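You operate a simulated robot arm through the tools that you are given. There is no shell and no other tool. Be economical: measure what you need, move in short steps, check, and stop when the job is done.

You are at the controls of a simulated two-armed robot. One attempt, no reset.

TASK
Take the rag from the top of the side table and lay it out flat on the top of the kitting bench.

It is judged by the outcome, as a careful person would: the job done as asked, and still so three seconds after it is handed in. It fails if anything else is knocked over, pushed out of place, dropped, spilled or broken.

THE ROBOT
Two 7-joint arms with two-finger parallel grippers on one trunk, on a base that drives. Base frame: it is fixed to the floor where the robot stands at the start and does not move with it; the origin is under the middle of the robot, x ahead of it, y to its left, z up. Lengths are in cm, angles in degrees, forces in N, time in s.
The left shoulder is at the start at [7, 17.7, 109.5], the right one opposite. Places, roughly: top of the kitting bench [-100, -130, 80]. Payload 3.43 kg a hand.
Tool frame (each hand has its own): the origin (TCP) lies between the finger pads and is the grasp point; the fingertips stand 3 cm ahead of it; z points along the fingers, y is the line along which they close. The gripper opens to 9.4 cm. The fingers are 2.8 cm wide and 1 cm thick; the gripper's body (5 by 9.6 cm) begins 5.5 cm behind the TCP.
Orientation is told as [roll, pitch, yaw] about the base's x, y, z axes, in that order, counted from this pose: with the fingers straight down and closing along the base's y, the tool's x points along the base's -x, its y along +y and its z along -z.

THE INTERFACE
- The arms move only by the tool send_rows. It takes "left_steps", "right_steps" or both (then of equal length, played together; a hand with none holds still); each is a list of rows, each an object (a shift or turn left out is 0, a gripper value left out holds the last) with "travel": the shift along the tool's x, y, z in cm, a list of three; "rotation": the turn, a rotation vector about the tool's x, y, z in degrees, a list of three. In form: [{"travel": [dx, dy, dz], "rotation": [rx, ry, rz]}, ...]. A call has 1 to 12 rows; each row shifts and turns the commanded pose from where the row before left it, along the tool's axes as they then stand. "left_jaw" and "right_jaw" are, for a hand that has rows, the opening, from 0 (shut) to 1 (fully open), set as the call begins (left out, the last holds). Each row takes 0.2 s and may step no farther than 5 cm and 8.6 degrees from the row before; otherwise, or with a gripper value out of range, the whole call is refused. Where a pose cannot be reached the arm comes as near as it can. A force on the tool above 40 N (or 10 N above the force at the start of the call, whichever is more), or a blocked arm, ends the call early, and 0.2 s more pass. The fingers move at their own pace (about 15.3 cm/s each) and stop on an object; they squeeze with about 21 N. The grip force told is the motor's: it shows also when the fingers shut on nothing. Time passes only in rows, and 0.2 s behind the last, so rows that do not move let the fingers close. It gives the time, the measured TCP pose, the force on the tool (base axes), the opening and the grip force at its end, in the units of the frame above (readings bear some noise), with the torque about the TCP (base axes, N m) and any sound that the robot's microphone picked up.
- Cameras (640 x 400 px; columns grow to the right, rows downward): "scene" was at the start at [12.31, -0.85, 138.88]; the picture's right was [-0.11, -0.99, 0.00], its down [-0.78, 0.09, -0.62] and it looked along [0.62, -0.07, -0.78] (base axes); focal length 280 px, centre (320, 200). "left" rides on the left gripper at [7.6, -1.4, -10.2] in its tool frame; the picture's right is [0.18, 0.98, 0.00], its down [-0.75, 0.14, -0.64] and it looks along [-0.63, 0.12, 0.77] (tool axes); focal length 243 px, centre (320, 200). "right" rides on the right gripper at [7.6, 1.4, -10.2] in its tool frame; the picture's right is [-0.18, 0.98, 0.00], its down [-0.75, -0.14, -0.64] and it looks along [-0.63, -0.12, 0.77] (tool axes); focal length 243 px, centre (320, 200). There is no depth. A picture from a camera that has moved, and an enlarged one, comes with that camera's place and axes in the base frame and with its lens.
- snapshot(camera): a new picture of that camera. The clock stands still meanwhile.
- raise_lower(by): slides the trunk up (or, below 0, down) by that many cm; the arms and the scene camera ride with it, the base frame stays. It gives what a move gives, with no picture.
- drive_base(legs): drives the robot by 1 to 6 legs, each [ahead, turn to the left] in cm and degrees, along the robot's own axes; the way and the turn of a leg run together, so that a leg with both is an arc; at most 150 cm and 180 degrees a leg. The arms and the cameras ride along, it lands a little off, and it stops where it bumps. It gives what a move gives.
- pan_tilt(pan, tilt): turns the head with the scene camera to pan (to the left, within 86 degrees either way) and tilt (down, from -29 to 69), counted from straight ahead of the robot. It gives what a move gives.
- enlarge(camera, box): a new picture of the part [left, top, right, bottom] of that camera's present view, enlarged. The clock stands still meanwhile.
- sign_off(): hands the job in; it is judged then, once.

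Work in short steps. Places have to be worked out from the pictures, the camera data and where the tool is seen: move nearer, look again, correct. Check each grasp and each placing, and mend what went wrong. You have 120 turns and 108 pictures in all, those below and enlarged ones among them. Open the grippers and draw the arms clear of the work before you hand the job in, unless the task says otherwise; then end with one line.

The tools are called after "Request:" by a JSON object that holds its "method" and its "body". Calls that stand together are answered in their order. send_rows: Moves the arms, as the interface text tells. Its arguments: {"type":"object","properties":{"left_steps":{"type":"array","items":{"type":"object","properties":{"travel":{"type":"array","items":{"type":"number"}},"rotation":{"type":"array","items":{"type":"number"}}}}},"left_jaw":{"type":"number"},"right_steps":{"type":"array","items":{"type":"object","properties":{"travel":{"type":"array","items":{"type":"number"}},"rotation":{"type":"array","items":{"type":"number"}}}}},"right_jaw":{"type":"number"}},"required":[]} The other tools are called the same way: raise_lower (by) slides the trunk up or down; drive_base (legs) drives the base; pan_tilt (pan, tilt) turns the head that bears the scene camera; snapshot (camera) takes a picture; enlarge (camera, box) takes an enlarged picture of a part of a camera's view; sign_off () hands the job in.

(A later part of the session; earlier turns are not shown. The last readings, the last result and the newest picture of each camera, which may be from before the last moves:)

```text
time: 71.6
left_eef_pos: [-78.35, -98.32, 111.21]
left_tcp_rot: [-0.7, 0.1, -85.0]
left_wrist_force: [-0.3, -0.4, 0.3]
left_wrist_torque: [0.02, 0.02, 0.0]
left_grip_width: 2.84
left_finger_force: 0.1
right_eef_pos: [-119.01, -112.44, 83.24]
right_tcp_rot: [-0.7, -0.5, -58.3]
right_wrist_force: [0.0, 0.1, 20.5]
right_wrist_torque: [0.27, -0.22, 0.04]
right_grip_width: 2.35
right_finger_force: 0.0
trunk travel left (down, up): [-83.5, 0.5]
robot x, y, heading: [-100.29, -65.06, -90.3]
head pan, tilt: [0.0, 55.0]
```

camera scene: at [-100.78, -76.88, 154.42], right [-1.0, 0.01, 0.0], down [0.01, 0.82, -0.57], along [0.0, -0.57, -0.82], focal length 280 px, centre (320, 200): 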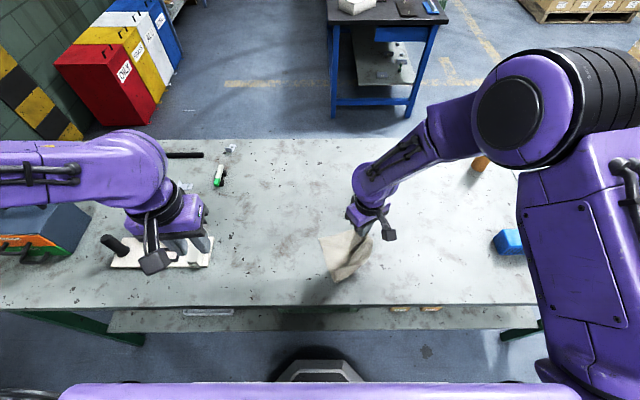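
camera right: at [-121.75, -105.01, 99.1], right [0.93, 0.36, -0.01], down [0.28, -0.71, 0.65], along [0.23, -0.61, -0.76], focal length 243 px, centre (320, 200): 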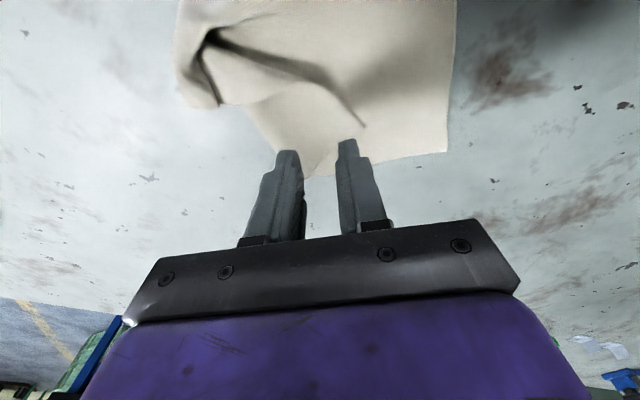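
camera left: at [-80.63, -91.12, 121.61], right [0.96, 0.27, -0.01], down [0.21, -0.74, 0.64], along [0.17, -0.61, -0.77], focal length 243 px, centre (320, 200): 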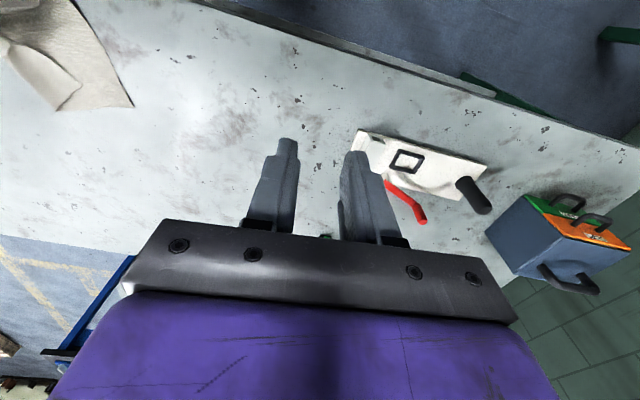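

Contact is about 20 N. I ease off slightly and close, then look.

Request:
{"method": "send_rows", "body": {"right_steps": [{"travel": [0, 0, -0.08]}]}}

Request:
{"method": "send_rows", "body": {"right_steps": [{"travel": [0, 0, 0]}, {"travel": [0, 0, 0]}, {"travel": [0, 0, 0]}], "right_jaw": 0}}

Request:
{"method": "send_rows", "body": {"right_steps": [{"travel": [0, 0, -1.5]}, {"travel": [0, 0, -1.5]}]}}

Request:
{"method": "snapshot", "body": {"camera": "right"}}

Request:
{"method": "enlarge", "body": {"camera": "scene", "box": [290, 190, 450, 300]}}

```text
time: 72.0
left_eef_pos: [-78.18, -98.29, 111.28]
left_tcp_rot: [-0.7, 0.2, -84.9]
left_wrist_force: [0.4, -0.4, 0.0]
left_wrist_torque: [0.01, 0.02, -0.03]
left_grip_width: 2.84
left_finger_force: 0.0
right_eef_pos: [-119.0, -112.44, 83.21]
right_tcp_rot: [-0.6, -0.3, -58.4]
right_wrist_force: [-0.6, -0.5, 16.6]
right_wrist_torque: [0.17, -0.2, 0.01]
right_grip_width: 2.32
right_finger_force: 0.0
trunk travel left (down, up): [-83.5, 0.5]
robot x, y, heading: [-100.23, -64.77, -90.5]
head pan, tilt: [0.0, 55.0]
```

```text
time: 72.8
left_eef_pos: [-78.31, -98.4, 111.17]
left_tcp_rot: [-0.8, 0.2, -84.7]
left_wrist_force: [0.7, -0.4, -0.3]
left_wrist_torque: [-0.02, 0.02, -0.01]
left_grip_width: 2.83
left_finger_force: 0.1
right_eef_pos: [-119.0, -112.41, 83.2]
right_tcp_rot: [-0.6, -0.3, -58.3]
right_wrist_force: [2.3, 1.7, 14.0]
right_wrist_torque: [0.17, -0.12, 0.0]
right_grip_width: 0.15
right_finger_force: 20.4
trunk travel left (down, up): [-83.5, 0.5]
robot x, y, heading: [-100.21, -64.75, -90.5]
head pan, tilt: [0.0, 55.0]
```

```text
time: 73.4
left_eef_pos: [-78.43, -98.46, 111.27]
left_tcp_rot: [-0.7, 0.3, -84.9]
left_wrist_force: [0.4, 0.4, 0.0]
left_wrist_torque: [-0.02, 0.01, -0.01]
left_grip_width: 2.83
left_finger_force: 0.0
right_eef_pos: [-119.1, -112.48, 86.1]
right_tcp_rot: [-0.6, -0.3, -58.4]
right_wrist_force: [0.6, 0.9, 0.7]
right_wrist_torque: [-0.03, -0.02, 0.0]
right_grip_width: 0.2
right_finger_force: 21.4
trunk travel left (down, up): [-83.5, 0.5]
robot x, y, heading: [-100.31, -64.43, -90.7]
head pan, tilt: [0.0, 55.0]
```

```text
45 pictures are left
camera right: at [-121.81, -104.98, 96.38], right [0.93, 0.36, -0.01], down [0.28, -0.71, 0.65], along [0.22, -0.61, -0.76], focal length 243 px, centre (320, 200)
```

right: 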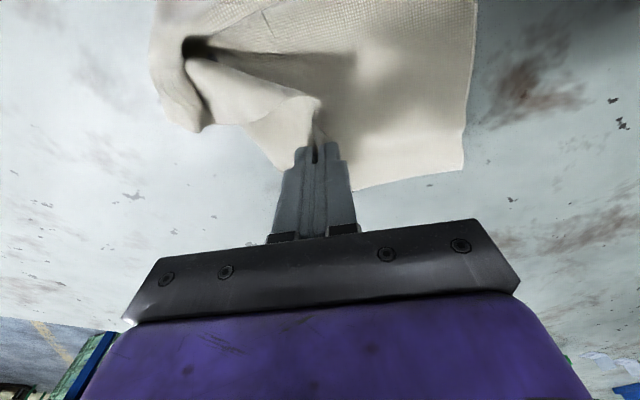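

```text
3.64 times, centred on (370, 245) of scene
camera zoom: at [-100.54, -76.73, 154.43], right [-1.0, 0.01, 0.0], down [0.01, 0.82, -0.57], along [-0.01, -0.57, -0.82], focal length 1017 px, centre (138, 36)
```

zoom: 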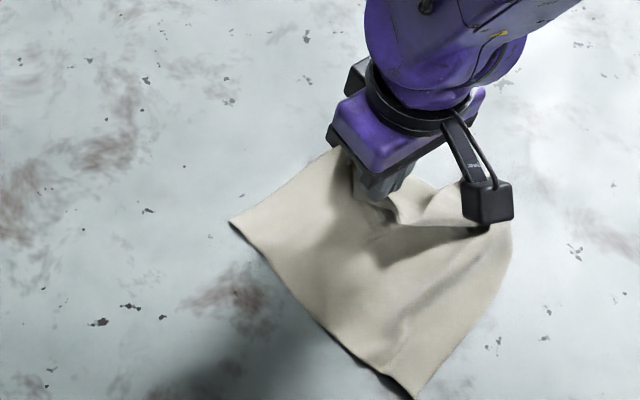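

Only the flap seems to be held. I swing it over outward, away from the rag's middle, and lower.

Request:
{"method": "send_rows", "body": {"right_steps": [{"travel": [-0.3, -1, -2]}, {"travel": [-0.6, -2, -1]}, {"travel": [-0.8, -2.5, 0]}, {"travel": [-0.8, -2.5, 1]}, {"travel": [-0.8, -2.5, 1.7]}, {"travel": [-0.6, -1.8, 2]}]}}

Request:
{"method": "enlarge", "body": {"camera": "scene", "box": [290, 190, 450, 300]}}

Request:
{"method": "snapshot", "body": {"camera": "right"}}

```text
time: 74.8
left_eef_pos: [-78.46, -98.58, 111.2]
left_tcp_rot: [-0.6, 0.4, -84.9]
left_wrist_force: [-0.8, 0.1, -0.1]
left_wrist_torque: [0.0, -0.02, 0.01]
left_grip_width: 2.82
left_finger_force: 0.2
right_eef_pos: [-127.53, -122.46, 84.59]
right_tcp_rot: [-0.5, -0.3, -58.4]
right_wrist_force: [-0.1, 0.3, 0.0]
right_wrist_torque: [0.02, -0.02, 0.01]
right_grip_width: 0.2
right_finger_force: 21.2
trunk travel left (down, up): [-83.5, 0.5]
robot x, y, heading: [-100.21, -64.45, -90.4]
head pan, tilt: [0.0, 55.0]
```

```text
3.64 times, centred on (370, 245) of scene
camera zoom: at [-100.71, -77.01, 154.42], right [-1.0, 0.01, 0.0], down [0.01, 0.82, -0.57], along [0.0, -0.57, -0.82], focal length 1017 px, centre (138, 36)
```

zoom: 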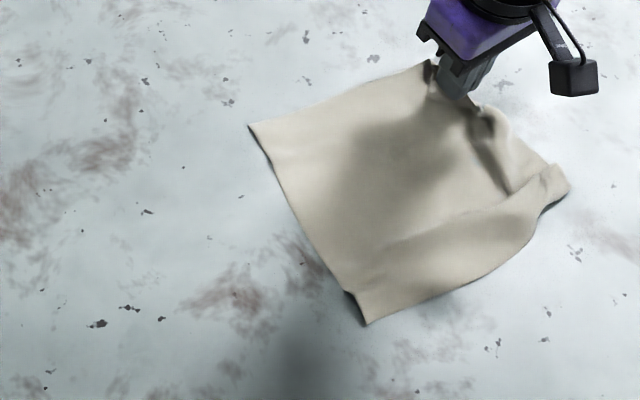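

```text
42 pictures are left
camera right: at [-130.29, -115.09, 94.8], right [0.93, 0.36, -0.01], down [0.28, -0.71, 0.65], along [0.23, -0.61, -0.76], focal length 243 px, centre (320, 200)
```

right: 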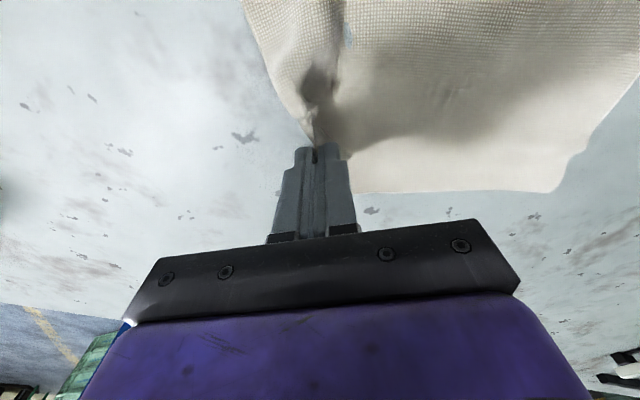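

Excellent: the rag is almost fully open and well away from the edge. I lower, release and rise to inspect.

Request:
{"method": "send_rows", "body": {"right_steps": [{"travel": [-0.2, -0.6, 0.7]}, {"travel": [0, 0, 0.3]}]}}

Request:
{"method": "send_rows", "body": {"right_steps": [{"travel": [0, 0, 0]}, {"travel": [0, 0, 0]}, {"travel": [0, 0, -0.5]}, {"travel": [0, 0, -3]}, {"travel": [0, 0, -5]}, {"travel": [0, 0, -5]}, {"travel": [0, 0, -5]}, {"travel": [4, -2.5, 0]}, {"travel": [4, -2.5, 0]}, {"travel": [4, -2.5, 0]}], "right_jaw": 0.25}}

Request:
{"method": "enlarge", "body": {"camera": "scene", "box": [290, 190, 450, 300]}}

Request:
{"method": "snapshot", "body": {"camera": "scene"}}

```text
time: 75.4
left_eef_pos: [-78.48, -98.57, 111.24]
left_tcp_rot: [-0.7, 0.2, -84.9]
left_wrist_force: [-0.3, -0.2, -1.1]
left_wrist_torque: [0.0, -0.01, 0.0]
left_grip_width: 2.83
left_finger_force: 0.0
right_eef_pos: [-127.92, -122.83, 83.59]
right_tcp_rot: [-0.6, -0.3, -58.3]
right_wrist_force: [0.2, -0.8, 0.6]
right_wrist_torque: [-0.01, 0.05, 0.03]
right_grip_width: 0.21
right_finger_force: 20.5
trunk travel left (down, up): [-83.5, 0.5]
robot x, y, heading: [-100.1, -64.43, -90.3]
head pan, tilt: [0.0, 55.0]
```

```text
time: 77.6
left_eef_pos: [-78.48, -98.38, 111.33]
left_tcp_rot: [-0.6, 0.4, -84.8]
left_wrist_force: [0.2, -0.8, -0.4]
left_wrist_torque: [0.02, 0.0, 0.0]
left_grip_width: 2.84
left_finger_force: 0.1
right_eef_pos: [-140.74, -116.26, 102.04]
right_tcp_rot: [-0.5, -0.4, -58.4]
right_wrist_force: [-0.6, -0.2, 0.7]
right_wrist_torque: [-0.03, 0.0, -0.01]
right_grip_width: 2.33
right_finger_force: 0.0
trunk travel left (down, up): [-83.5, 0.5]
robot x, y, heading: [-100.32, -64.4, -90.3]
head pan, tilt: [0.0, 55.0]
```

```text
3.64 times, centred on (370, 245) of scene
camera zoom: at [-100.76, -76.74, 154.43], right [-1.0, 0.01, 0.0], down [0.01, 0.82, -0.57], along [0.0, -0.57, -0.82], focal length 1017 px, centre (138, 36)
```

zoom: 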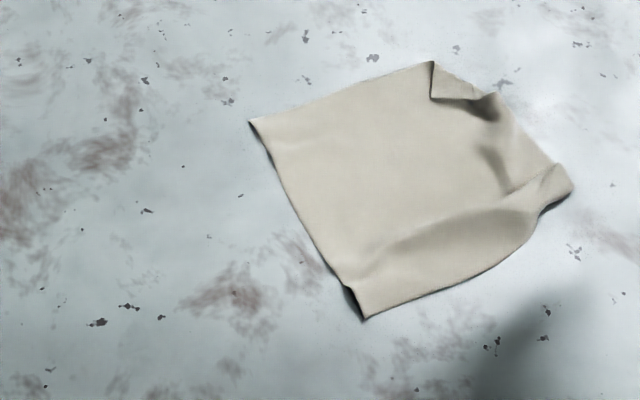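

```text
40 pictures are left
camera scene: at [-100.76, -76.74, 154.43], right [-1.0, 0.01, 0.0], down [0.01, 0.82, -0.57], along [0.0, -0.57, -0.82], focal length 280 px, centre (320, 200)
```

scene: 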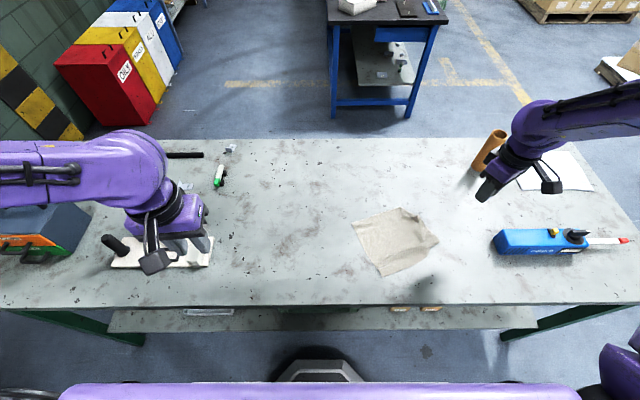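

Nearly flat now. Small folds remain at corner C (top) and corner D (right). I zoom in on them.

Request:
{"method": "enlarge", "body": {"camera": "scene", "box": [390, 200, 440, 260]}}

Request:
{"method": "snapshot", "body": {"camera": "right"}}

```text
6.67 times, centred on (415, 230) of scene
camera zoom: at [-100.76, -76.74, 154.43], right [-1.0, 0.01, 0.0], down [0.01, 0.82, -0.57], along [0.0, -0.57, -0.82], focal length 1865 px, centre (-313, 0)
```

zoom: 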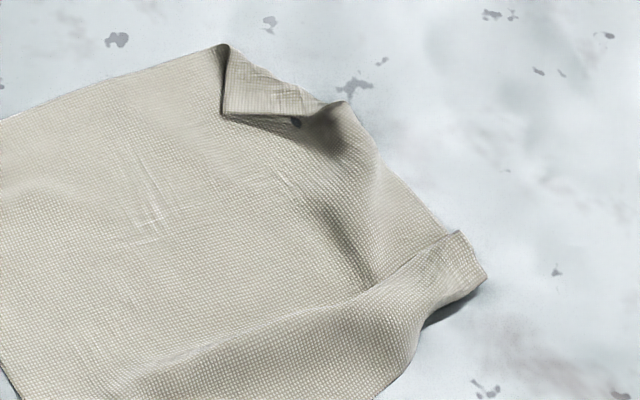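

```text
38 pictures are left
camera right: at [-143.5, -108.8, 112.33], right [0.93, 0.36, -0.01], down [0.28, -0.71, 0.65], along [0.23, -0.61, -0.76], focal length 243 px, centre (320, 200)
```

right: 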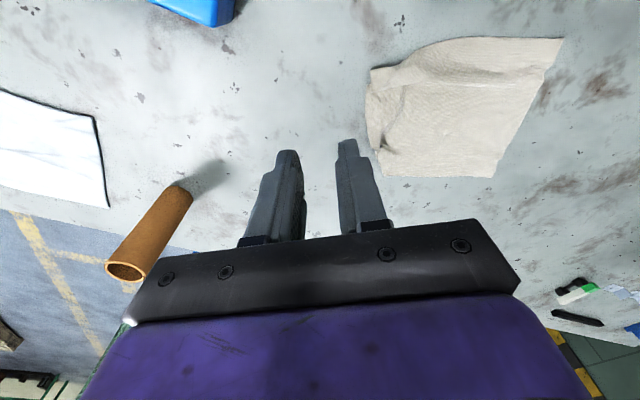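

I'll smooth D first: with closed fingertips, press on the cloth near D and drag it outward toward near-right, pulling out the ridge. First I position just above it.

Request:
{"method": "send_rows", "body": {"right_steps": [{"travel": [-0.2, 4.7, 0]}, {"travel": [-0.3, 4.7, 0]}, {"travel": [0, 0, 5]}, {"travel": [0, 0, 5]}, {"travel": [0, 0, 5]}, {"travel": [0, 0, 2]}], "right_jaw": 0}}

Request:
{"method": "snapshot", "body": {"camera": "right"}}

Request:
{"method": "enlarge", "body": {"camera": "scene", "box": [340, 190, 460, 290]}}

```text
time: 79.0
left_eef_pos: [-78.55, -98.65, 111.28]
left_tcp_rot: [-0.6, 0.4, -84.9]
left_wrist_force: [0.5, -0.5, -0.1]
left_wrist_torque: [0.0, -0.01, -0.03]
left_grip_width: 2.81
left_finger_force: 0.1
right_eef_pos: [-132.23, -112.03, 84.76]
right_tcp_rot: [-0.5, -0.3, -58.4]
right_wrist_force: [-0.5, -0.1, -0.2]
right_wrist_torque: [0.04, 0.0, 0.0]
right_grip_width: 0.0
right_finger_force: 21.3
trunk travel left (down, up): [-83.5, 0.5]
robot x, y, heading: [-100.67, -64.65, -90.5]
head pan, tilt: [0.0, 55.0]
```

```text
37 pictures are left
camera right: at [-135.0, -104.62, 95.01], right [0.93, 0.36, -0.01], down [0.28, -0.71, 0.65], along [0.23, -0.61, -0.76], focal length 243 px, centre (320, 200)
```

right: 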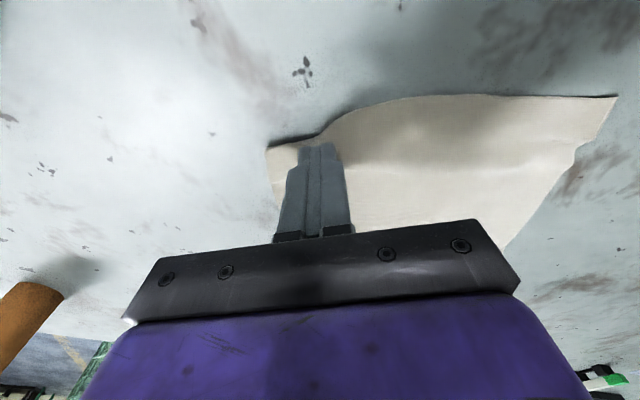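

```text
4.00 times, centred on (400, 240) of scene
camera zoom: at [-100.74, -76.97, 154.42], right [-1.0, 0.01, 0.0], down [0.01, 0.82, -0.57], along [0.0, -0.57, -0.82], focal length 1119 px, centre (0, 40)
```

zoom: 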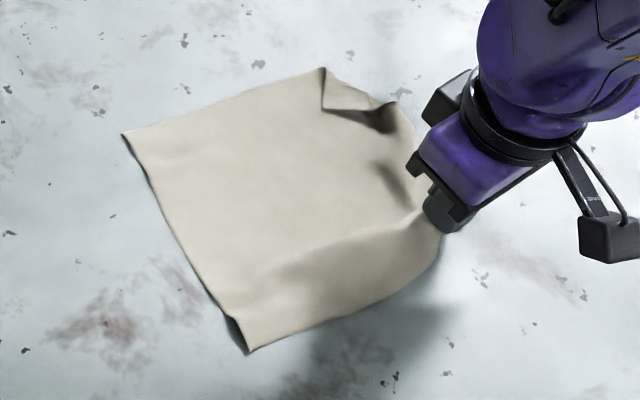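

The tip is right over the cloth near D. I press lightly and drag along tool +x (toward near-right).

Request:
{"method": "send_rows", "body": {"right_steps": [{"travel": [0, 0, 1.2]}, {"travel": [0, 0, 0.4]}]}}

Request:
{"method": "send_rows", "body": {"right_steps": [{"travel": [0, 0, 0.15]}]}}

```text
time: 79.6
left_eef_pos: [-78.37, -98.52, 111.13]
left_tcp_rot: [-0.6, 0.3, -84.9]
left_wrist_force: [0.2, -0.1, 0.5]
left_wrist_torque: [0.01, 0.0, 0.01]
left_grip_width: 2.82
left_finger_force: 0.2
right_eef_pos: [-132.28, -111.98, 83.28]
right_tcp_rot: [-0.7, -0.2, -58.4]
right_wrist_force: [-0.5, 0.8, 0.1]
right_wrist_torque: [0.0, 0.01, 0.01]
right_grip_width: 0.0
right_finger_force: 21.3
trunk travel left (down, up): [-83.5, 0.5]
robot x, y, heading: [-100.24, -64.69, -90.3]
head pan, tilt: [0.0, 55.0]
```

```text
time: 80.0
left_eef_pos: [-78.39, -98.48, 111.19]
left_tcp_rot: [-0.7, 0.3, -84.9]
left_wrist_force: [-1.2, 0.5, 0.0]
left_wrist_torque: [0.02, -0.01, 0.02]
left_grip_width: 2.81
left_finger_force: 0.2
right_eef_pos: [-132.21, -112.1, 83.14]
right_tcp_rot: [-0.6, -0.3, -58.3]
right_wrist_force: [0.5, 0.1, 3.7]
right_wrist_torque: [-0.02, -0.01, -0.02]
right_grip_width: 0.0
right_finger_force: 21.0
trunk travel left (down, up): [-83.5, 0.5]
robot x, y, heading: [-100.18, -64.57, -90.8]
head pan, tilt: [0.0, 55.0]
```

Request:
{"method": "send_rows", "body": {"right_steps": [{"travel": [0, 0, 0.12]}, {"travel": [1, 0, 0]}, {"travel": [1.2, 0, 0]}, {"travel": [1.2, 0.2, 0]}]}}

Request:
{"method": "enlarge", "body": {"camera": "scene", "box": [340, 190, 460, 290]}}

Request:
{"method": "snapshot", "body": {"camera": "right"}}

```text
time: 81.0
left_eef_pos: [-78.07, -98.38, 111.25]
left_tcp_rot: [-0.7, 0.1, -84.8]
left_wrist_force: [-0.5, 0.1, 0.4]
left_wrist_torque: [-0.02, 0.0, 0.0]
left_grip_width: 2.83
left_finger_force: 0.1
right_eef_pos: [-133.75, -108.9, 83.11]
right_tcp_rot: [-0.8, -0.4, -58.3]
right_wrist_force: [0.5, -3.9, 20.2]
right_wrist_torque: [-0.12, -0.11, -0.01]
right_grip_width: 0.0
right_finger_force: 21.1
trunk travel left (down, up): [-83.5, 0.5]
robot x, y, heading: [-100.11, -64.62, -90.2]
head pan, tilt: [0.0, 55.0]
```

```text
4.00 times, centred on (400, 240) of scene
camera zoom: at [-100.39, -76.67, 154.46], right [-1.0, 0.01, 0.0], down [0.01, 0.82, -0.57], along [-0.01, -0.57, -0.82], focal length 1119 px, centre (0, 40)
```

zoom: 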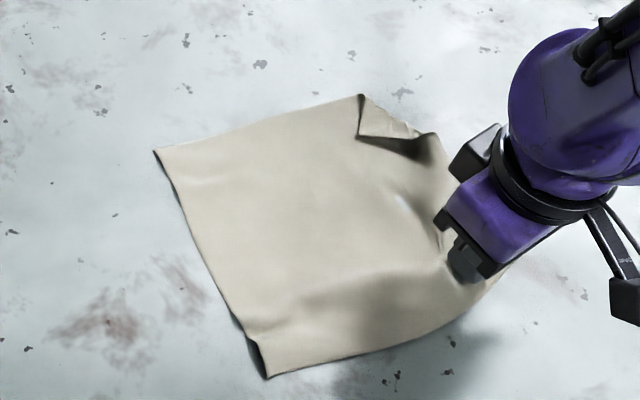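

```text
34 pictures are left
camera right: at [-136.46, -101.49, 93.35], right [0.93, 0.36, -0.01], down [0.28, -0.71, 0.65], along [0.22, -0.61, -0.76], focal length 243 px, centre (320, 200)
```

right: 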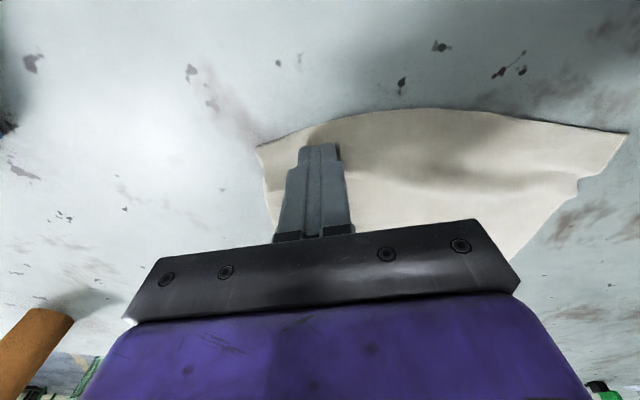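

The whole cloth slid slightly, but D is flatter. I lift off and inspect.

Request:
{"method": "send_rows", "body": {"right_steps": [{"travel": [0, 0, -1]}, {"travel": [0, 0, -4]}, {"travel": [0, 0, -5]}, {"travel": [0, 0, -5]}, {"travel": [3, -3, -2]}, {"travel": [3, -3, 0]}]}}

Request:
{"method": "enlarge", "body": {"camera": "scene", "box": [340, 190, 460, 290]}}

```text
time: 82.4
left_eef_pos: [-78.64, -98.49, 111.27]
left_tcp_rot: [-0.5, 0.3, -84.9]
left_wrist_force: [0.0, -0.6, -0.5]
left_wrist_torque: [-0.02, -0.01, -0.01]
left_grip_width: 2.82
left_finger_force: 0.1
right_eef_pos: [-142.18, -106.95, 99.84]
right_tcp_rot: [-0.6, -0.4, -58.3]
right_wrist_force: [0.1, 0.2, -0.8]
right_wrist_torque: [-0.04, -0.04, -0.04]
right_grip_width: 0.0
right_finger_force: 20.7
trunk travel left (down, up): [-83.5, 0.5]
robot x, y, heading: [-100.39, -64.76, -90.4]
head pan, tilt: [0.0, 55.0]
```

```text
4.00 times, centred on (400, 240) of scene
camera zoom: at [-100.94, -76.86, 154.42], right [-1.0, 0.01, 0.0], down [0.01, 0.82, -0.57], along [0.0, -0.57, -0.82], focal length 1119 px, centre (0, 40)
```

zoom: 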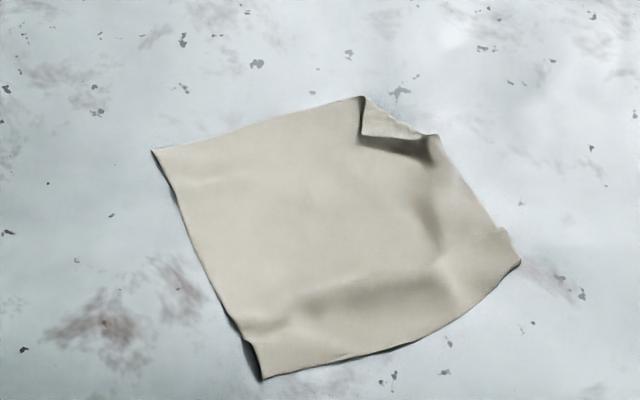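

Only corner C's small folded tip remains (tip about (−128.7, −119.7), fold beyond it). I rotate the right hand so it closes along that fold and bring it over the flap.

Request:
{"method": "send_rows", "body": {"right_steps": [{"rotation": [0, 0, 8.1]}, {"rotation": [0, 0, 8.1]}, {"rotation": [0, 0, 8.1]}, {"rotation": [0, 0, 8.1]}, {"rotation": [0, 0, 8.1]}, {"rotation": [0, 0, 8.1]}, {"rotation": [0, 0, 8.1]}, {"rotation": [0, 0, 8.1]}], "right_jaw": 0.22}}

Request:
{"method": "send_rows", "body": {"right_steps": [{"travel": [-1.2, 4.4, 0]}, {"travel": [-1.2, 4.4, 0]}, {"travel": [-1.2, 4.4, 0]}, {"travel": [-1.2, 4.4, 0]}, {"travel": [0, 0, 4]}, {"travel": [0, 0, 4]}, {"travel": [0, 0, 3]}]}}

Request:
{"method": "snapshot", "body": {"camera": "right"}}

Request:
{"method": "enlarge", "body": {"camera": "scene", "box": [340, 190, 460, 290]}}

```text
time: 84.2
left_eef_pos: [-78.41, -98.57, 111.34]
left_tcp_rot: [-0.6, 0.3, -84.9]
left_wrist_force: [-0.8, -0.2, 1.1]
left_wrist_torque: [0.0, 0.03, 0.01]
left_grip_width: 2.82
left_finger_force: 0.1
right_eef_pos: [-142.17, -106.89, 100.18]
right_tcp_rot: [0.0, -0.6, -123.4]
right_wrist_force: [0.7, 0.3, 0.0]
right_wrist_torque: [-0.02, -0.02, 0.0]
right_grip_width: 2.04
right_finger_force: 0.0
trunk travel left (down, up): [-83.5, 0.5]
robot x, y, heading: [-100.3, -64.6, -90.4]
head pan, tilt: [0.0, 55.0]
```

```text
time: 85.8
left_eef_pos: [-78.4, -98.6, 111.14]
left_tcp_rot: [-0.8, 0.4, -84.9]
left_wrist_force: [1.0, 0.8, -0.5]
left_wrist_torque: [0.04, 0.01, -0.02]
left_grip_width: 2.82
left_finger_force: 0.0
right_eef_pos: [-130.14, -120.82, 89.01]
right_tcp_rot: [0.0, -0.7, -123.2]
right_wrist_force: [-0.3, 0.0, -0.1]
right_wrist_torque: [-0.03, 0.03, 0.0]
right_grip_width: 2.06
right_finger_force: 0.0
trunk travel left (down, up): [-83.5, 0.5]
robot x, y, heading: [-99.95, -64.83, -90.7]
head pan, tilt: [0.0, 55.0]
```

```text
32 pictures are left
camera right: at [-124.65, -114.97, 99.27], right [0.72, -0.69, 0.0], down [-0.53, -0.55, 0.65], along [-0.45, -0.47, -0.76], focal length 243 px, centre (320, 200)
```

right: 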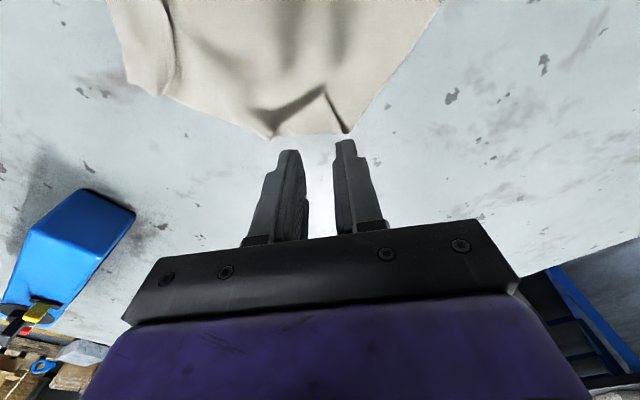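

```text
4.00 times, centred on (400, 240) of scene
camera zoom: at [-100.58, -76.99, 154.42], right [-1.0, 0.01, 0.0], down [0.01, 0.82, -0.57], along [0.0, -0.57, -0.82], focal length 1119 px, centre (0, 40)
```

zoom: 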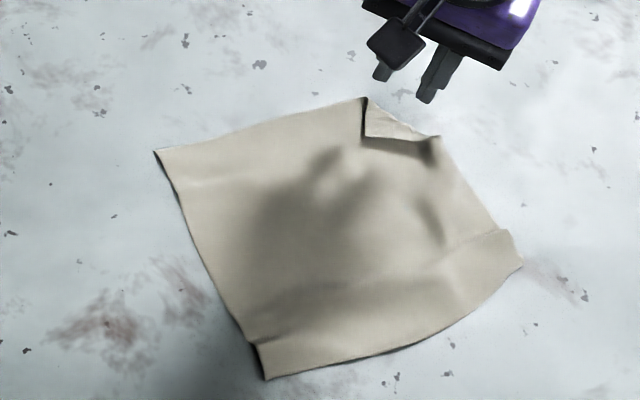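

The under-tip point is about 0.8 cm too near the fold. I shift 0.9 cm inward, narrow the jaws, and descend to light contact.

Request:
{"method": "send_rows", "body": {"right_steps": [{"travel": [0.9, -0.4, 2]}, {"travel": [0, 0, 2.7]}, {"travel": [0, 0, 0.7]}, {"travel": [0, 0, 0.4]}], "right_jaw": 0.16}}

Request:
{"method": "send_rows", "body": {"right_steps": [{"travel": [0, 0, 0.15]}]}}

```text
time: 86.8
left_eef_pos: [-78.41, -98.59, 111.25]
left_tcp_rot: [-0.7, 0.3, -84.9]
left_wrist_force: [0.2, 0.5, 0.6]
left_wrist_torque: [0.03, 0.0, 0.0]
left_grip_width: 2.81
left_finger_force: 0.0
right_eef_pos: [-129.84, -119.67, 83.25]
right_tcp_rot: [0.0, -0.7, -123.1]
right_wrist_force: [-0.3, -0.6, 0.0]
right_wrist_torque: [0.03, 0.02, -0.05]
right_grip_width: 1.49
right_finger_force: 0.1
trunk travel left (down, up): [-83.5, 0.5]
robot x, y, heading: [-100.3, -64.4, -90.6]
head pan, tilt: [0.0, 55.0]
```

```text
time: 87.2
left_eef_pos: [-78.28, -98.46, 111.25]
left_tcp_rot: [-0.7, 0.4, -84.8]
left_wrist_force: [-0.7, -1.1, 0.0]
left_wrist_torque: [-0.03, 0.01, -0.01]
left_grip_width: 2.85
left_finger_force: 0.1
right_eef_pos: [-129.9, -119.81, 83.17]
right_tcp_rot: [0.0, -0.7, -123.2]
right_wrist_force: [-0.2, 0.3, 1.0]
right_wrist_torque: [-0.04, 0.02, -0.01]
right_grip_width: 1.52
right_finger_force: 0.1
trunk travel left (down, up): [-83.5, 0.5]
robot x, y, heading: [-100.79, -64.41, -90.6]
head pan, tilt: [0.0, 55.0]
```

Just touching. I press slightly more and close, then raise a little.

Request:
{"method": "send_rows", "body": {"right_steps": [{"travel": [0, 0, 0.18]}]}}

Request:
{"method": "send_rows", "body": {"right_steps": [{"travel": [0, 0, 0]}, {"travel": [0, 0, 0]}, {"travel": [0, 0, 0]}], "right_jaw": 0}}

Request:
{"method": "send_rows", "body": {"right_steps": [{"travel": [0, 0, -1]}, {"travel": [0, 0, -1]}]}}

Request:
{"method": "snapshot", "body": {"camera": "right"}}

```text
time: 87.6
left_eef_pos: [-78.45, -98.44, 111.27]
left_tcp_rot: [-0.6, 0.2, -84.9]
left_wrist_force: [0.0, 0.3, 0.8]
left_wrist_torque: [0.01, -0.02, 0.0]
left_grip_width: 2.8
left_finger_force: 0.0
right_eef_pos: [-129.88, -119.72, 83.12]
right_tcp_rot: [0.1, -0.7, -123.2]
right_wrist_force: [-2.1, 0.0, 10.9]
right_wrist_torque: [0.01, 0.07, -0.02]
right_grip_width: 1.49
right_finger_force: 0.0
trunk travel left (down, up): [-83.5, 0.5]
robot x, y, heading: [-100.88, -64.87, -90.5]
head pan, tilt: [0.0, 55.0]
```

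```text
time: 88.4
left_eef_pos: [-78.21, -98.37, 111.21]
left_tcp_rot: [-0.7, 0.2, -84.8]
left_wrist_force: [0.2, -0.3, -0.2]
left_wrist_torque: [-0.02, 0.0, 0.01]
left_grip_width: 2.82
left_finger_force: 0.1
right_eef_pos: [-129.87, -119.82, 83.18]
right_tcp_rot: [0.1, -0.8, -123.3]
right_wrist_force: [-1.6, -1.9, 15.3]
right_wrist_torque: [-0.02, 0.07, -0.03]
right_grip_width: 0.01
right_finger_force: 20.7
trunk travel left (down, up): [-83.5, 0.5]
robot x, y, heading: [-100.72, -64.5, -90.5]
head pan, tilt: [0.0, 55.0]
```

```text
time: 89.0
left_eef_pos: [-78.34, -98.38, 111.21]
left_tcp_rot: [-0.8, 0.3, -85.0]
left_wrist_force: [0.3, 0.3, 0.6]
left_wrist_torque: [-0.01, -0.01, 0.0]
left_grip_width: 2.83
left_finger_force: 0.0
right_eef_pos: [-129.9, -119.72, 84.95]
right_tcp_rot: [0.0, -0.8, -123.2]
right_wrist_force: [-0.2, 1.0, -0.7]
right_wrist_torque: [-0.01, 0.04, 0.02]
right_grip_width: 0.0
right_finger_force: 20.7
trunk travel left (down, up): [-83.5, 0.5]
robot x, y, heading: [-100.1, -64.56, -90.5]
head pan, tilt: [0.0, 55.0]
```

```text
30 pictures are left
camera right: at [-124.49, -113.85, 95.23], right [0.72, -0.69, 0.0], down [-0.53, -0.55, 0.65], along [-0.45, -0.47, -0.76], focal length 243 px, centre (320, 200)
```

right: 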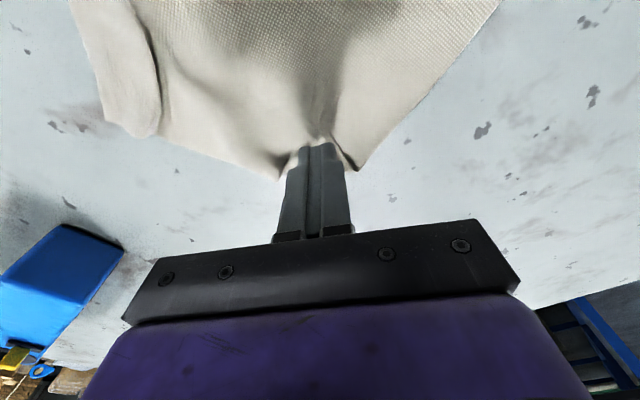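

Nothing is gripped (0.0). I lower again with a slightly wider opening and firmer press.

Request:
{"method": "send_rows", "body": {"right_steps": [{"travel": [0, 0, -1.5]}, {"travel": [0, 0, 0]}, {"travel": [0, 0, 0]}], "right_jaw": 0.25}}

Request:
{"method": "enlarge", "body": {"camera": "right", "box": [200, 50, 440, 200]}}

```text
time: 89.8
left_eef_pos: [-78.3, -98.56, 111.25]
left_tcp_rot: [-0.6, 0.3, -85.0]
left_wrist_force: [0.3, 0.2, -0.6]
left_wrist_torque: [0.03, 0.06, 0.01]
left_grip_width: 2.81
left_finger_force: 0.0
right_eef_pos: [-129.89, -119.8, 86.54]
right_tcp_rot: [0.0, -0.6, -123.1]
right_wrist_force: [-0.9, -0.5, -0.2]
right_wrist_torque: [0.01, -0.01, -0.04]
right_grip_width: 2.36
right_finger_force: 0.1
trunk travel left (down, up): [-83.5, 0.5]
robot x, y, heading: [-100.54, -64.61, -90.4]
head pan, tilt: [0.0, 55.0]
```

```text
2.67 times, centred on (320, 125) of right
camera zoom: at [-124.51, -113.95, 96.77], right [0.72, -0.69, 0.0], down [-0.53, -0.55, 0.65], along [-0.45, -0.47, -0.76], focal length 647 px, centre (320, 400)
```

zoom: 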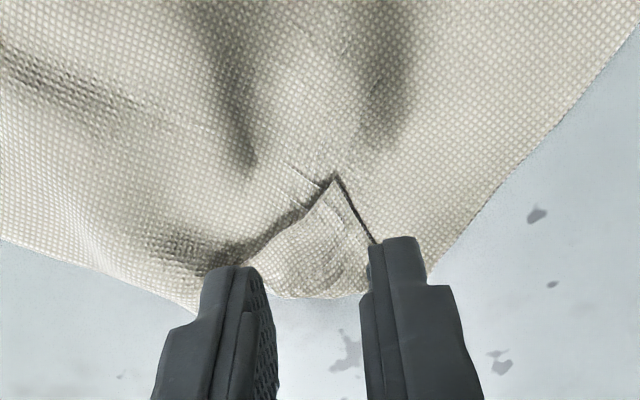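

The flap is directly below. I shift 0.3 cm left, press more firmly, and close.

Request:
{"method": "send_rows", "body": {"right_steps": [{"travel": [0, -0.3, 2.5]}, {"travel": [0, 0, 0.9]}, {"travel": [0, 0, 0.25]}], "right_jaw": 0.22}}

Request:
{"method": "send_rows", "body": {"right_steps": [{"travel": [0, 0, 0.15]}]}}

```text
time: 90.6
left_eef_pos: [-78.24, -98.27, 111.27]
left_tcp_rot: [-0.7, 0.2, -84.9]
left_wrist_force: [-0.1, -0.2, -1.1]
left_wrist_torque: [0.0, 0.0, -0.01]
left_grip_width: 2.82
left_finger_force: 0.0
right_eef_pos: [-130.2, -119.56, 83.06]
right_tcp_rot: [0.1, -1.0, -123.1]
right_wrist_force: [-1.4, -0.2, 20.6]
right_wrist_torque: [0.0, 0.01, -0.02]
right_grip_width: 2.06
right_finger_force: 0.1
trunk travel left (down, up): [-83.5, 0.5]
robot x, y, heading: [-100.29, -65.09, -90.2]
head pan, tilt: [0.0, 55.0]
```

```text
time: 91.0
left_eef_pos: [-78.16, -98.24, 111.38]
left_tcp_rot: [-0.7, 0.0, -84.9]
left_wrist_force: [0.4, -0.8, -0.3]
left_wrist_torque: [-0.04, -0.02, 0.01]
left_grip_width: 2.83
left_finger_force: 0.0
right_eef_pos: [-130.16, -119.6, 83.05]
right_tcp_rot: [0.2, -1.3, -123.2]
right_wrist_force: [-5.3, -2.8, 34.1]
right_wrist_torque: [0.04, 0.21, 0.03]
right_grip_width: 2.05
right_finger_force: 0.1
trunk travel left (down, up): [-83.5, 0.5]
robot x, y, heading: [-100.19, -64.56, -90.5]
head pan, tilt: [0.0, 55.0]
```

Request:
{"method": "send_rows", "body": {"right_steps": [{"travel": [0, 0, 0]}, {"travel": [0, 0, 0]}, {"travel": [0, 0, 0]}], "right_jaw": 0}}

Request:
{"method": "send_rows", "body": {"right_steps": [{"travel": [0, 0, -1]}, {"travel": [0, 0, -1]}]}}

Request:
{"method": "snapshot", "body": {"camera": "right"}}

```text
time: 91.8
left_eef_pos: [-78.11, -98.11, 111.39]
left_tcp_rot: [-0.8, 0.2, -84.8]
left_wrist_force: [-0.4, 0.4, -0.2]
left_wrist_torque: [0.01, 0.02, 0.03]
left_grip_width: 2.8
left_finger_force: 0.0
right_eef_pos: [-130.07, -119.52, 83.18]
right_tcp_rot: [0.1, -1.2, -123.1]
right_wrist_force: [-1.5, -4.7, 40.4]
right_wrist_torque: [-0.12, 0.0, 0.02]
right_grip_width: 0.19
right_finger_force: 21.6
trunk travel left (down, up): [-83.5, 0.5]
robot x, y, heading: [-100.5, -64.86, -90.6]
head pan, tilt: [0.0, 55.0]
```

```text
time: 92.4
left_eef_pos: [-78.27, -98.52, 111.21]
left_tcp_rot: [-0.7, 0.3, -84.9]
left_wrist_force: [0.4, -0.7, 0.7]
left_wrist_torque: [-0.02, 0.01, 0.0]
left_grip_width: 2.77
left_finger_force: 0.2
right_eef_pos: [-130.2, -119.35, 84.71]
right_tcp_rot: [0.0, -0.6, -123.2]
right_wrist_force: [1.0, 0.1, -0.6]
right_wrist_torque: [0.0, -0.01, -0.03]
right_grip_width: 0.18
right_finger_force: 20.7
trunk travel left (down, up): [-83.5, 0.5]
robot x, y, heading: [-100.27, -64.94, -90.4]
head pan, tilt: [0.0, 55.0]
```

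```text
28 pictures are left
camera right: at [-124.68, -113.52, 94.89], right [0.72, -0.69, 0.0], down [-0.53, -0.55, 0.65], along [-0.45, -0.47, -0.76], focal length 243 px, centre (320, 200)
```

right: 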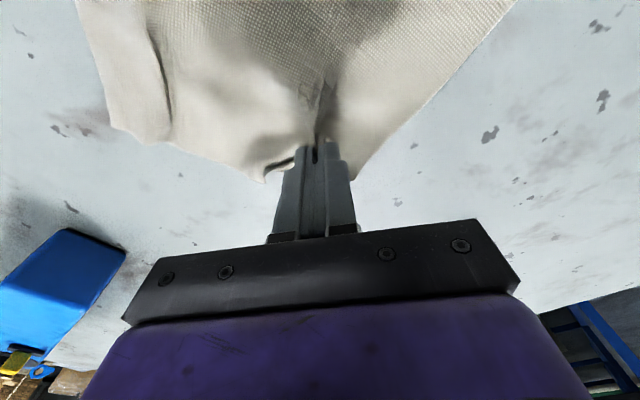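

Gripped (0.18 cm). I fold it outward (tool −x), lower, and look.

Request:
{"method": "send_rows", "body": {"right_steps": [{"travel": [-0.5, 0, -1]}, {"travel": [-1.5, 0, 0]}, {"travel": [-1.5, 0, 0.7]}, {"travel": [-1.3, 0, 1]}, {"travel": [-0.6, 0, 0.6]}]}}

Request:
{"method": "snapshot", "body": {"camera": "right"}}

Request:
{"method": "enlarge", "body": {"camera": "scene", "box": [340, 190, 460, 290]}}

```text
time: 93.6
left_eef_pos: [-78.39, -98.45, 111.29]
left_tcp_rot: [-0.6, 0.3, -84.9]
left_wrist_force: [1.0, -0.7, -0.3]
left_wrist_torque: [0.03, -0.02, -0.03]
left_grip_width: 2.81
left_finger_force: 0.0
right_eef_pos: [-133.08, -124.1, 83.49]
right_tcp_rot: [0.0, -0.7, -123.2]
right_wrist_force: [0.5, -0.3, 0.1]
right_wrist_torque: [0.0, -0.03, 0.0]
right_grip_width: 0.15
right_finger_force: 21.1
trunk travel left (down, up): [-83.5, 0.5]
robot x, y, heading: [-100.39, -64.39, -90.5]
head pan, tilt: [0.0, 55.0]
```

```text
27 pictures are left
camera right: at [-127.68, -118.3, 93.75], right [0.72, -0.69, 0.0], down [-0.53, -0.55, 0.65], along [-0.45, -0.47, -0.76], focal length 243 px, centre (320, 200)
```

right: 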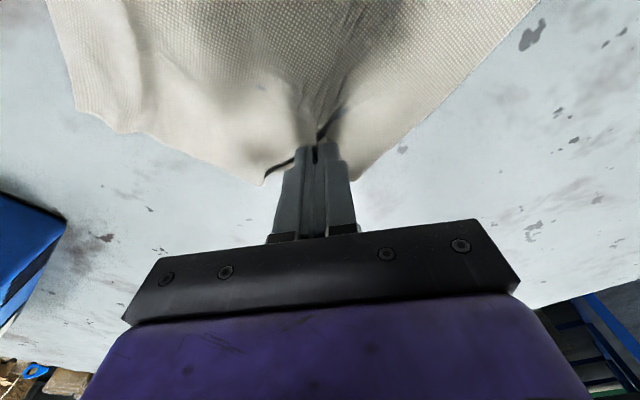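

```text
4.00 times, centred on (400, 240) of scene
camera zoom: at [-100.62, -76.85, 154.43], right [-1.0, 0.01, 0.0], down [0.01, 0.82, -0.57], along [0.0, -0.57, -0.82], focal length 1119 px, centre (0, 40)
```

zoom: 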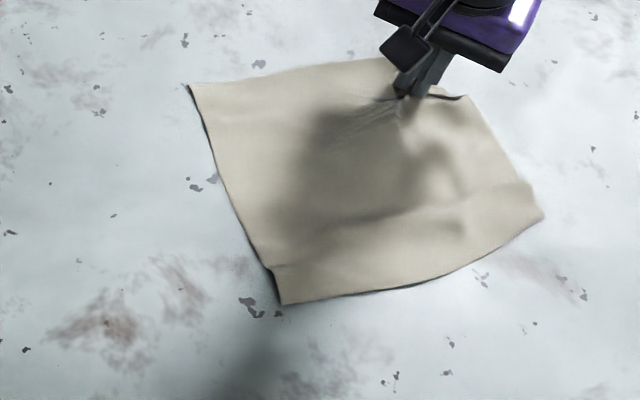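

Both layers were taken, so the whole rag shifted (harmlessly, away from the edge). I release and look at the flap again.

Request:
{"method": "send_rows", "body": {"right_steps": [{"travel": [0, 0, 0]}, {"travel": [0, 0, 0]}, {"travel": [0, 0, -1]}, {"travel": [0, 0, -3]}, {"travel": [0, 0, -2]}], "right_jaw": 0.22}}

Request:
{"method": "enlarge", "body": {"camera": "right", "box": [200, 40, 440, 190]}}

Request:
{"method": "enlarge", "body": {"camera": "scene", "box": [340, 190, 460, 290]}}

```text
time: 94.8
left_eef_pos: [-78.35, -98.57, 111.15]
left_tcp_rot: [-0.7, 0.3, -84.8]
left_wrist_force: [0.0, 0.6, 1.2]
left_wrist_torque: [-0.05, -0.03, 0.01]
left_grip_width: 2.82
left_finger_force: 0.1
right_eef_pos: [-133.16, -123.99, 89.56]
right_tcp_rot: [0.0, -0.7, -123.2]
right_wrist_force: [0.3, -0.3, -0.7]
right_wrist_torque: [0.01, 0.02, -0.02]
right_grip_width: 2.09
right_finger_force: 0.1
trunk travel left (down, up): [-83.5, 0.5]
robot x, y, heading: [-100.27, -64.47, -90.5]
head pan, tilt: [0.0, 55.0]
```

```text
2.67 times, centred on (320, 115) of right
camera zoom: at [-127.63, -118.2, 99.82], right [0.72, -0.69, 0.0], down [-0.53, -0.55, 0.65], along [-0.45, -0.47, -0.76], focal length 647 px, centre (320, 427)
```

zoom: 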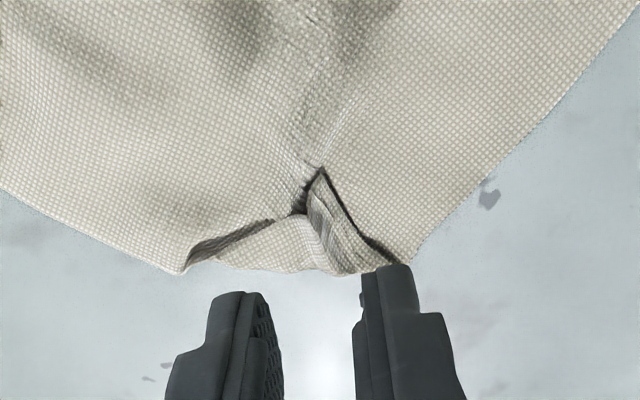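

```text
4.00 times, centred on (400, 240) of scene
camera zoom: at [-100.58, -76.82, 154.42], right [-1.0, 0.01, 0.0], down [0.01, 0.82, -0.57], along [0.0, -0.57, -0.82], focal length 1119 px, centre (0, 40)
```

zoom: 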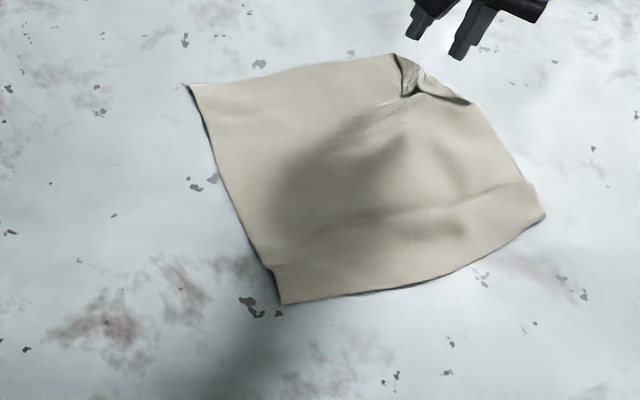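

Now the flap stands up as a small ridge. I pinch just that ridge with the tips held about 0.3 cm above the base layer.

Request:
{"method": "send_rows", "body": {"right_steps": [{"travel": [0.3, 0.5, 3]}, {"travel": [0, 0, 2.5]}, {"travel": [0, 0, 0.6]}, {"travel": [0, 0, 0]}], "right_jaw": 0.2}}

Request:
{"method": "enlarge", "body": {"camera": "right", "box": [200, 60, 440, 210]}}

Request:
{"method": "send_rows", "body": {"right_steps": [{"travel": [0, 0, 0]}, {"travel": [0, 0, 0]}, {"travel": [0, 0, 0]}], "right_jaw": 0}}

```text
time: 95.8
left_eef_pos: [-78.26, -98.52, 111.23]
left_tcp_rot: [-0.7, 0.4, -84.9]
left_wrist_force: [0.3, -0.4, 0.2]
left_wrist_torque: [-0.01, 0.0, -0.04]
left_grip_width: 2.81
left_finger_force: 0.0
right_eef_pos: [-132.49, -124.23, 83.29]
right_tcp_rot: [0.1, -0.7, -123.1]
right_wrist_force: [0.6, 0.0, -0.1]
right_wrist_torque: [-0.05, -0.03, 0.0]
right_grip_width: 1.84
right_finger_force: 0.1
trunk travel left (down, up): [-83.5, 0.5]
robot x, y, heading: [-100.34, -64.94, -90.5]
head pan, tilt: [0.0, 55.0]
```

```text
2.67 times, centred on (320, 135) of right
camera zoom: at [-127.11, -118.45, 93.58], right [0.72, -0.69, 0.0], down [-0.53, -0.55, 0.65], along [-0.45, -0.47, -0.76], focal length 647 px, centre (320, 373)
```

zoom: 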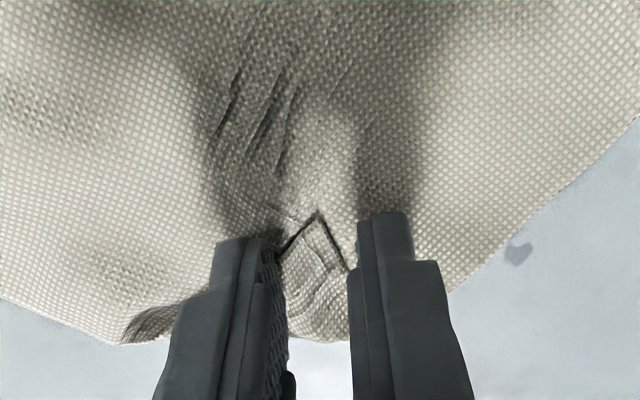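

```text
time: 96.6
left_eef_pos: [-78.34, -98.5, 111.23]
left_tcp_rot: [-0.6, 0.2, -84.9]
left_wrist_force: [0.1, -0.3, -0.3]
left_wrist_torque: [0.0, 0.01, 0.02]
left_grip_width: 2.83
left_finger_force: 0.0
right_eef_pos: [-132.57, -124.2, 83.37]
right_tcp_rot: [0.0, -0.7, -123.2]
right_wrist_force: [-0.6, -0.3, 0.3]
right_wrist_torque: [-0.02, -0.02, 0.01]
right_grip_width: 0.04
right_finger_force: 20.9
trunk travel left (down, up): [-83.5, 0.5]
robot x, y, heading: [-100.17, -64.84, -90.4]
head pan, tilt: [0.0, 55.0]
```

The reading of 0.04 cm is ambiguous. I raise slightly and check.

Request:
{"method": "send_rows", "body": {"right_steps": [{"travel": [0, 0, -1]}, {"travel": [0, 0, -1]}]}}

Request:
{"method": "enlarge", "body": {"camera": "right", "box": [200, 60, 440, 210]}}

```text
time: 97.2
left_eef_pos: [-78.35, -98.39, 111.26]
left_tcp_rot: [-0.7, 0.3, -84.9]
left_wrist_force: [-0.6, 0.8, -0.2]
left_wrist_torque: [0.0, 0.03, -0.03]
left_grip_width: 2.84
left_finger_force: 0.0
right_eef_pos: [-132.43, -124.04, 85.39]
right_tcp_rot: [0.0, -0.7, -123.1]
right_wrist_force: [-0.5, -0.9, 0.1]
right_wrist_torque: [0.02, 0.0, -0.01]
right_grip_width: 0.0
right_finger_force: 20.7
trunk travel left (down, up): [-83.5, 0.5]
robot x, y, heading: [-100.32, -64.7, -90.5]
head pan, tilt: [0.0, 55.0]
```

```text
2.67 times, centred on (320, 135) of right
camera zoom: at [-127.12, -118.32, 95.59], right [0.72, -0.69, 0.0], down [-0.53, -0.55, 0.65], along [-0.45, -0.47, -0.76], focal length 647 px, centre (320, 373)
```

zoom: 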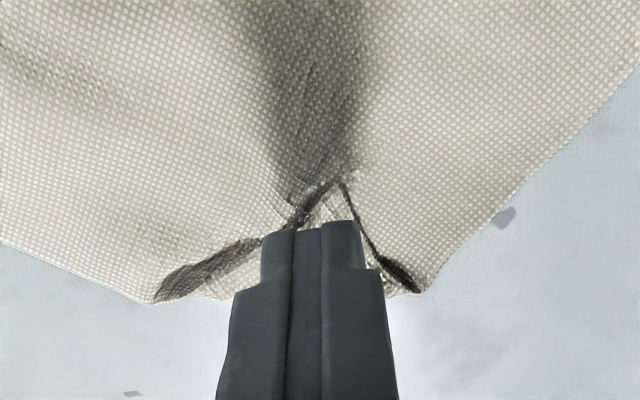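

Not held. I retry with moderate contact (about 15–18 N).

Request:
{"method": "send_rows", "body": {"right_steps": [{"travel": [0, 0, -1]}, {"travel": [0, 0.1, 0]}, {"travel": [0, 0, 2.5]}, {"travel": [0, 0, 0.7]}], "right_jaw": 0.22}}

Request:
{"method": "send_rows", "body": {"right_steps": [{"travel": [0, 0, 0.15]}]}}

```text
time: 98.2
left_eef_pos: [-78.25, -98.56, 111.19]
left_tcp_rot: [-0.7, 0.3, -84.9]
left_wrist_force: [1.0, 0.8, -1.3]
left_wrist_torque: [0.0, 0.0, -0.01]
left_grip_width: 2.82
left_finger_force: 0.2
right_eef_pos: [-132.4, -124.14, 83.07]
right_tcp_rot: [0.1, -0.7, -123.1]
right_wrist_force: [-0.8, -0.8, 0.6]
right_wrist_torque: [-0.02, 0.03, -0.02]
right_grip_width: 2.09
right_finger_force: 0.1
trunk travel left (down, up): [-83.5, 0.5]
robot x, y, heading: [-100.1, -64.59, -90.6]
head pan, tilt: [0.0, 55.0]
```

```text
time: 98.6
left_eef_pos: [-78.29, -98.32, 111.32]
left_tcp_rot: [-0.6, 0.2, -84.9]
left_wrist_force: [-0.5, 0.5, -0.2]
left_wrist_torque: [-0.02, -0.04, 0.0]
left_grip_width: 2.81
left_finger_force: 0.1
right_eef_pos: [-132.49, -124.19, 83.19]
right_tcp_rot: [0.1, -0.9, -123.2]
right_wrist_force: [-0.7, 0.0, 9.1]
right_wrist_torque: [-0.04, 0.11, 0.0]
right_grip_width: 2.09
right_finger_force: 0.1
trunk travel left (down, up): [-83.5, 0.5]
robot x, y, heading: [-100.45, -65.01, -90.8]
head pan, tilt: [0.0, 55.0]
```

Request:
{"method": "send_rows", "body": {"right_steps": [{"travel": [0, 0, 0.08]}]}}

Request:
{"method": "send_rows", "body": {"right_steps": [{"travel": [0, 0, 0]}, {"travel": [0, 0, 0]}, {"travel": [0, 0, 0]}], "right_jaw": 0}}

Request:
{"method": "send_rows", "body": {"right_steps": [{"travel": [0, 0, -1]}, {"travel": [0, 0, -1]}]}}

Request:
{"method": "enlarge", "body": {"camera": "right", "box": [200, 60, 440, 210]}}

```text
time: 99.0
left_eef_pos: [-78.32, -98.22, 111.3]
left_tcp_rot: [-0.8, 0.2, -84.9]
left_wrist_force: [-0.1, -0.3, 0.4]
left_wrist_torque: [0.0, -0.02, -0.02]
left_grip_width: 2.79
left_finger_force: 0.1
right_eef_pos: [-132.37, -124.11, 83.16]
right_tcp_rot: [0.2, -0.9, -123.2]
right_wrist_force: [-0.9, -3.1, 16.1]
right_wrist_torque: [-0.05, 0.22, 0.01]
right_grip_width: 2.08
right_finger_force: 0.2
trunk travel left (down, up): [-83.5, 0.5]
robot x, y, heading: [-100.22, -64.83, -90.2]
head pan, tilt: [0.0, 55.0]
```

```text
time: 99.8
left_eef_pos: [-78.24, -98.18, 111.09]
left_tcp_rot: [-0.7, 0.2, -84.8]
left_wrist_force: [0.3, 0.8, 0.1]
left_wrist_torque: [-0.05, 0.03, 0.02]
left_grip_width: 2.8
left_finger_force: 0.0
right_eef_pos: [-132.41, -124.01, 83.21]
right_tcp_rot: [0.1, -0.9, -123.2]
right_wrist_force: [-2.7, -2.8, 21.9]
right_wrist_torque: [-0.11, 0.25, -0.02]
right_grip_width: 0.44
right_finger_force: 21.1
trunk travel left (down, up): [-83.5, 0.5]
robot x, y, heading: [-100.39, -64.91, -90.6]
head pan, tilt: [0.0, 55.0]
```

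```text
time: 100.4
left_eef_pos: [-78.46, -98.44, 111.25]
left_tcp_rot: [-0.8, 0.3, -84.8]
left_wrist_force: [-1.1, 0.1, -0.3]
left_wrist_torque: [0.04, 0.01, 0.0]
left_grip_width: 2.8
left_finger_force: 0.1
right_eef_pos: [-132.36, -124.03, 84.7]
right_tcp_rot: [0.0, -0.6, -123.1]
right_wrist_force: [-0.8, 0.1, -0.1]
right_wrist_torque: [-0.02, 0.01, 0.0]
right_grip_width: 0.17
right_finger_force: 21.1
trunk travel left (down, up): [-83.5, 0.5]
robot x, y, heading: [-100.62, -64.47, -90.5]
head pan, tilt: [0.0, 55.0]
```

```text
2.67 times, centred on (320, 135) of right
camera zoom: at [-126.94, -118.26, 95.05], right [0.72, -0.69, 0.0], down [-0.53, -0.55, 0.65], along [-0.45, -0.47, -0.76], focal length 647 px, centre (320, 373)
```

zoom: 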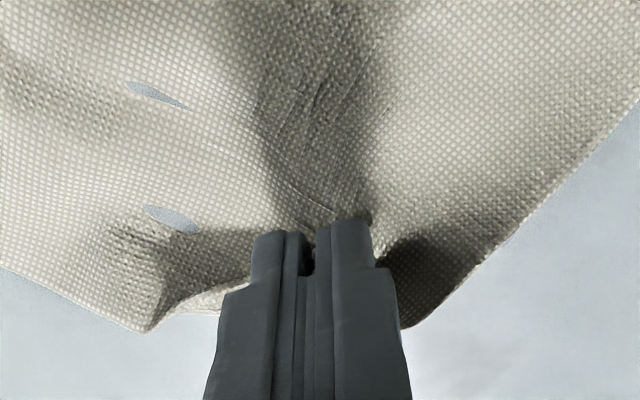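

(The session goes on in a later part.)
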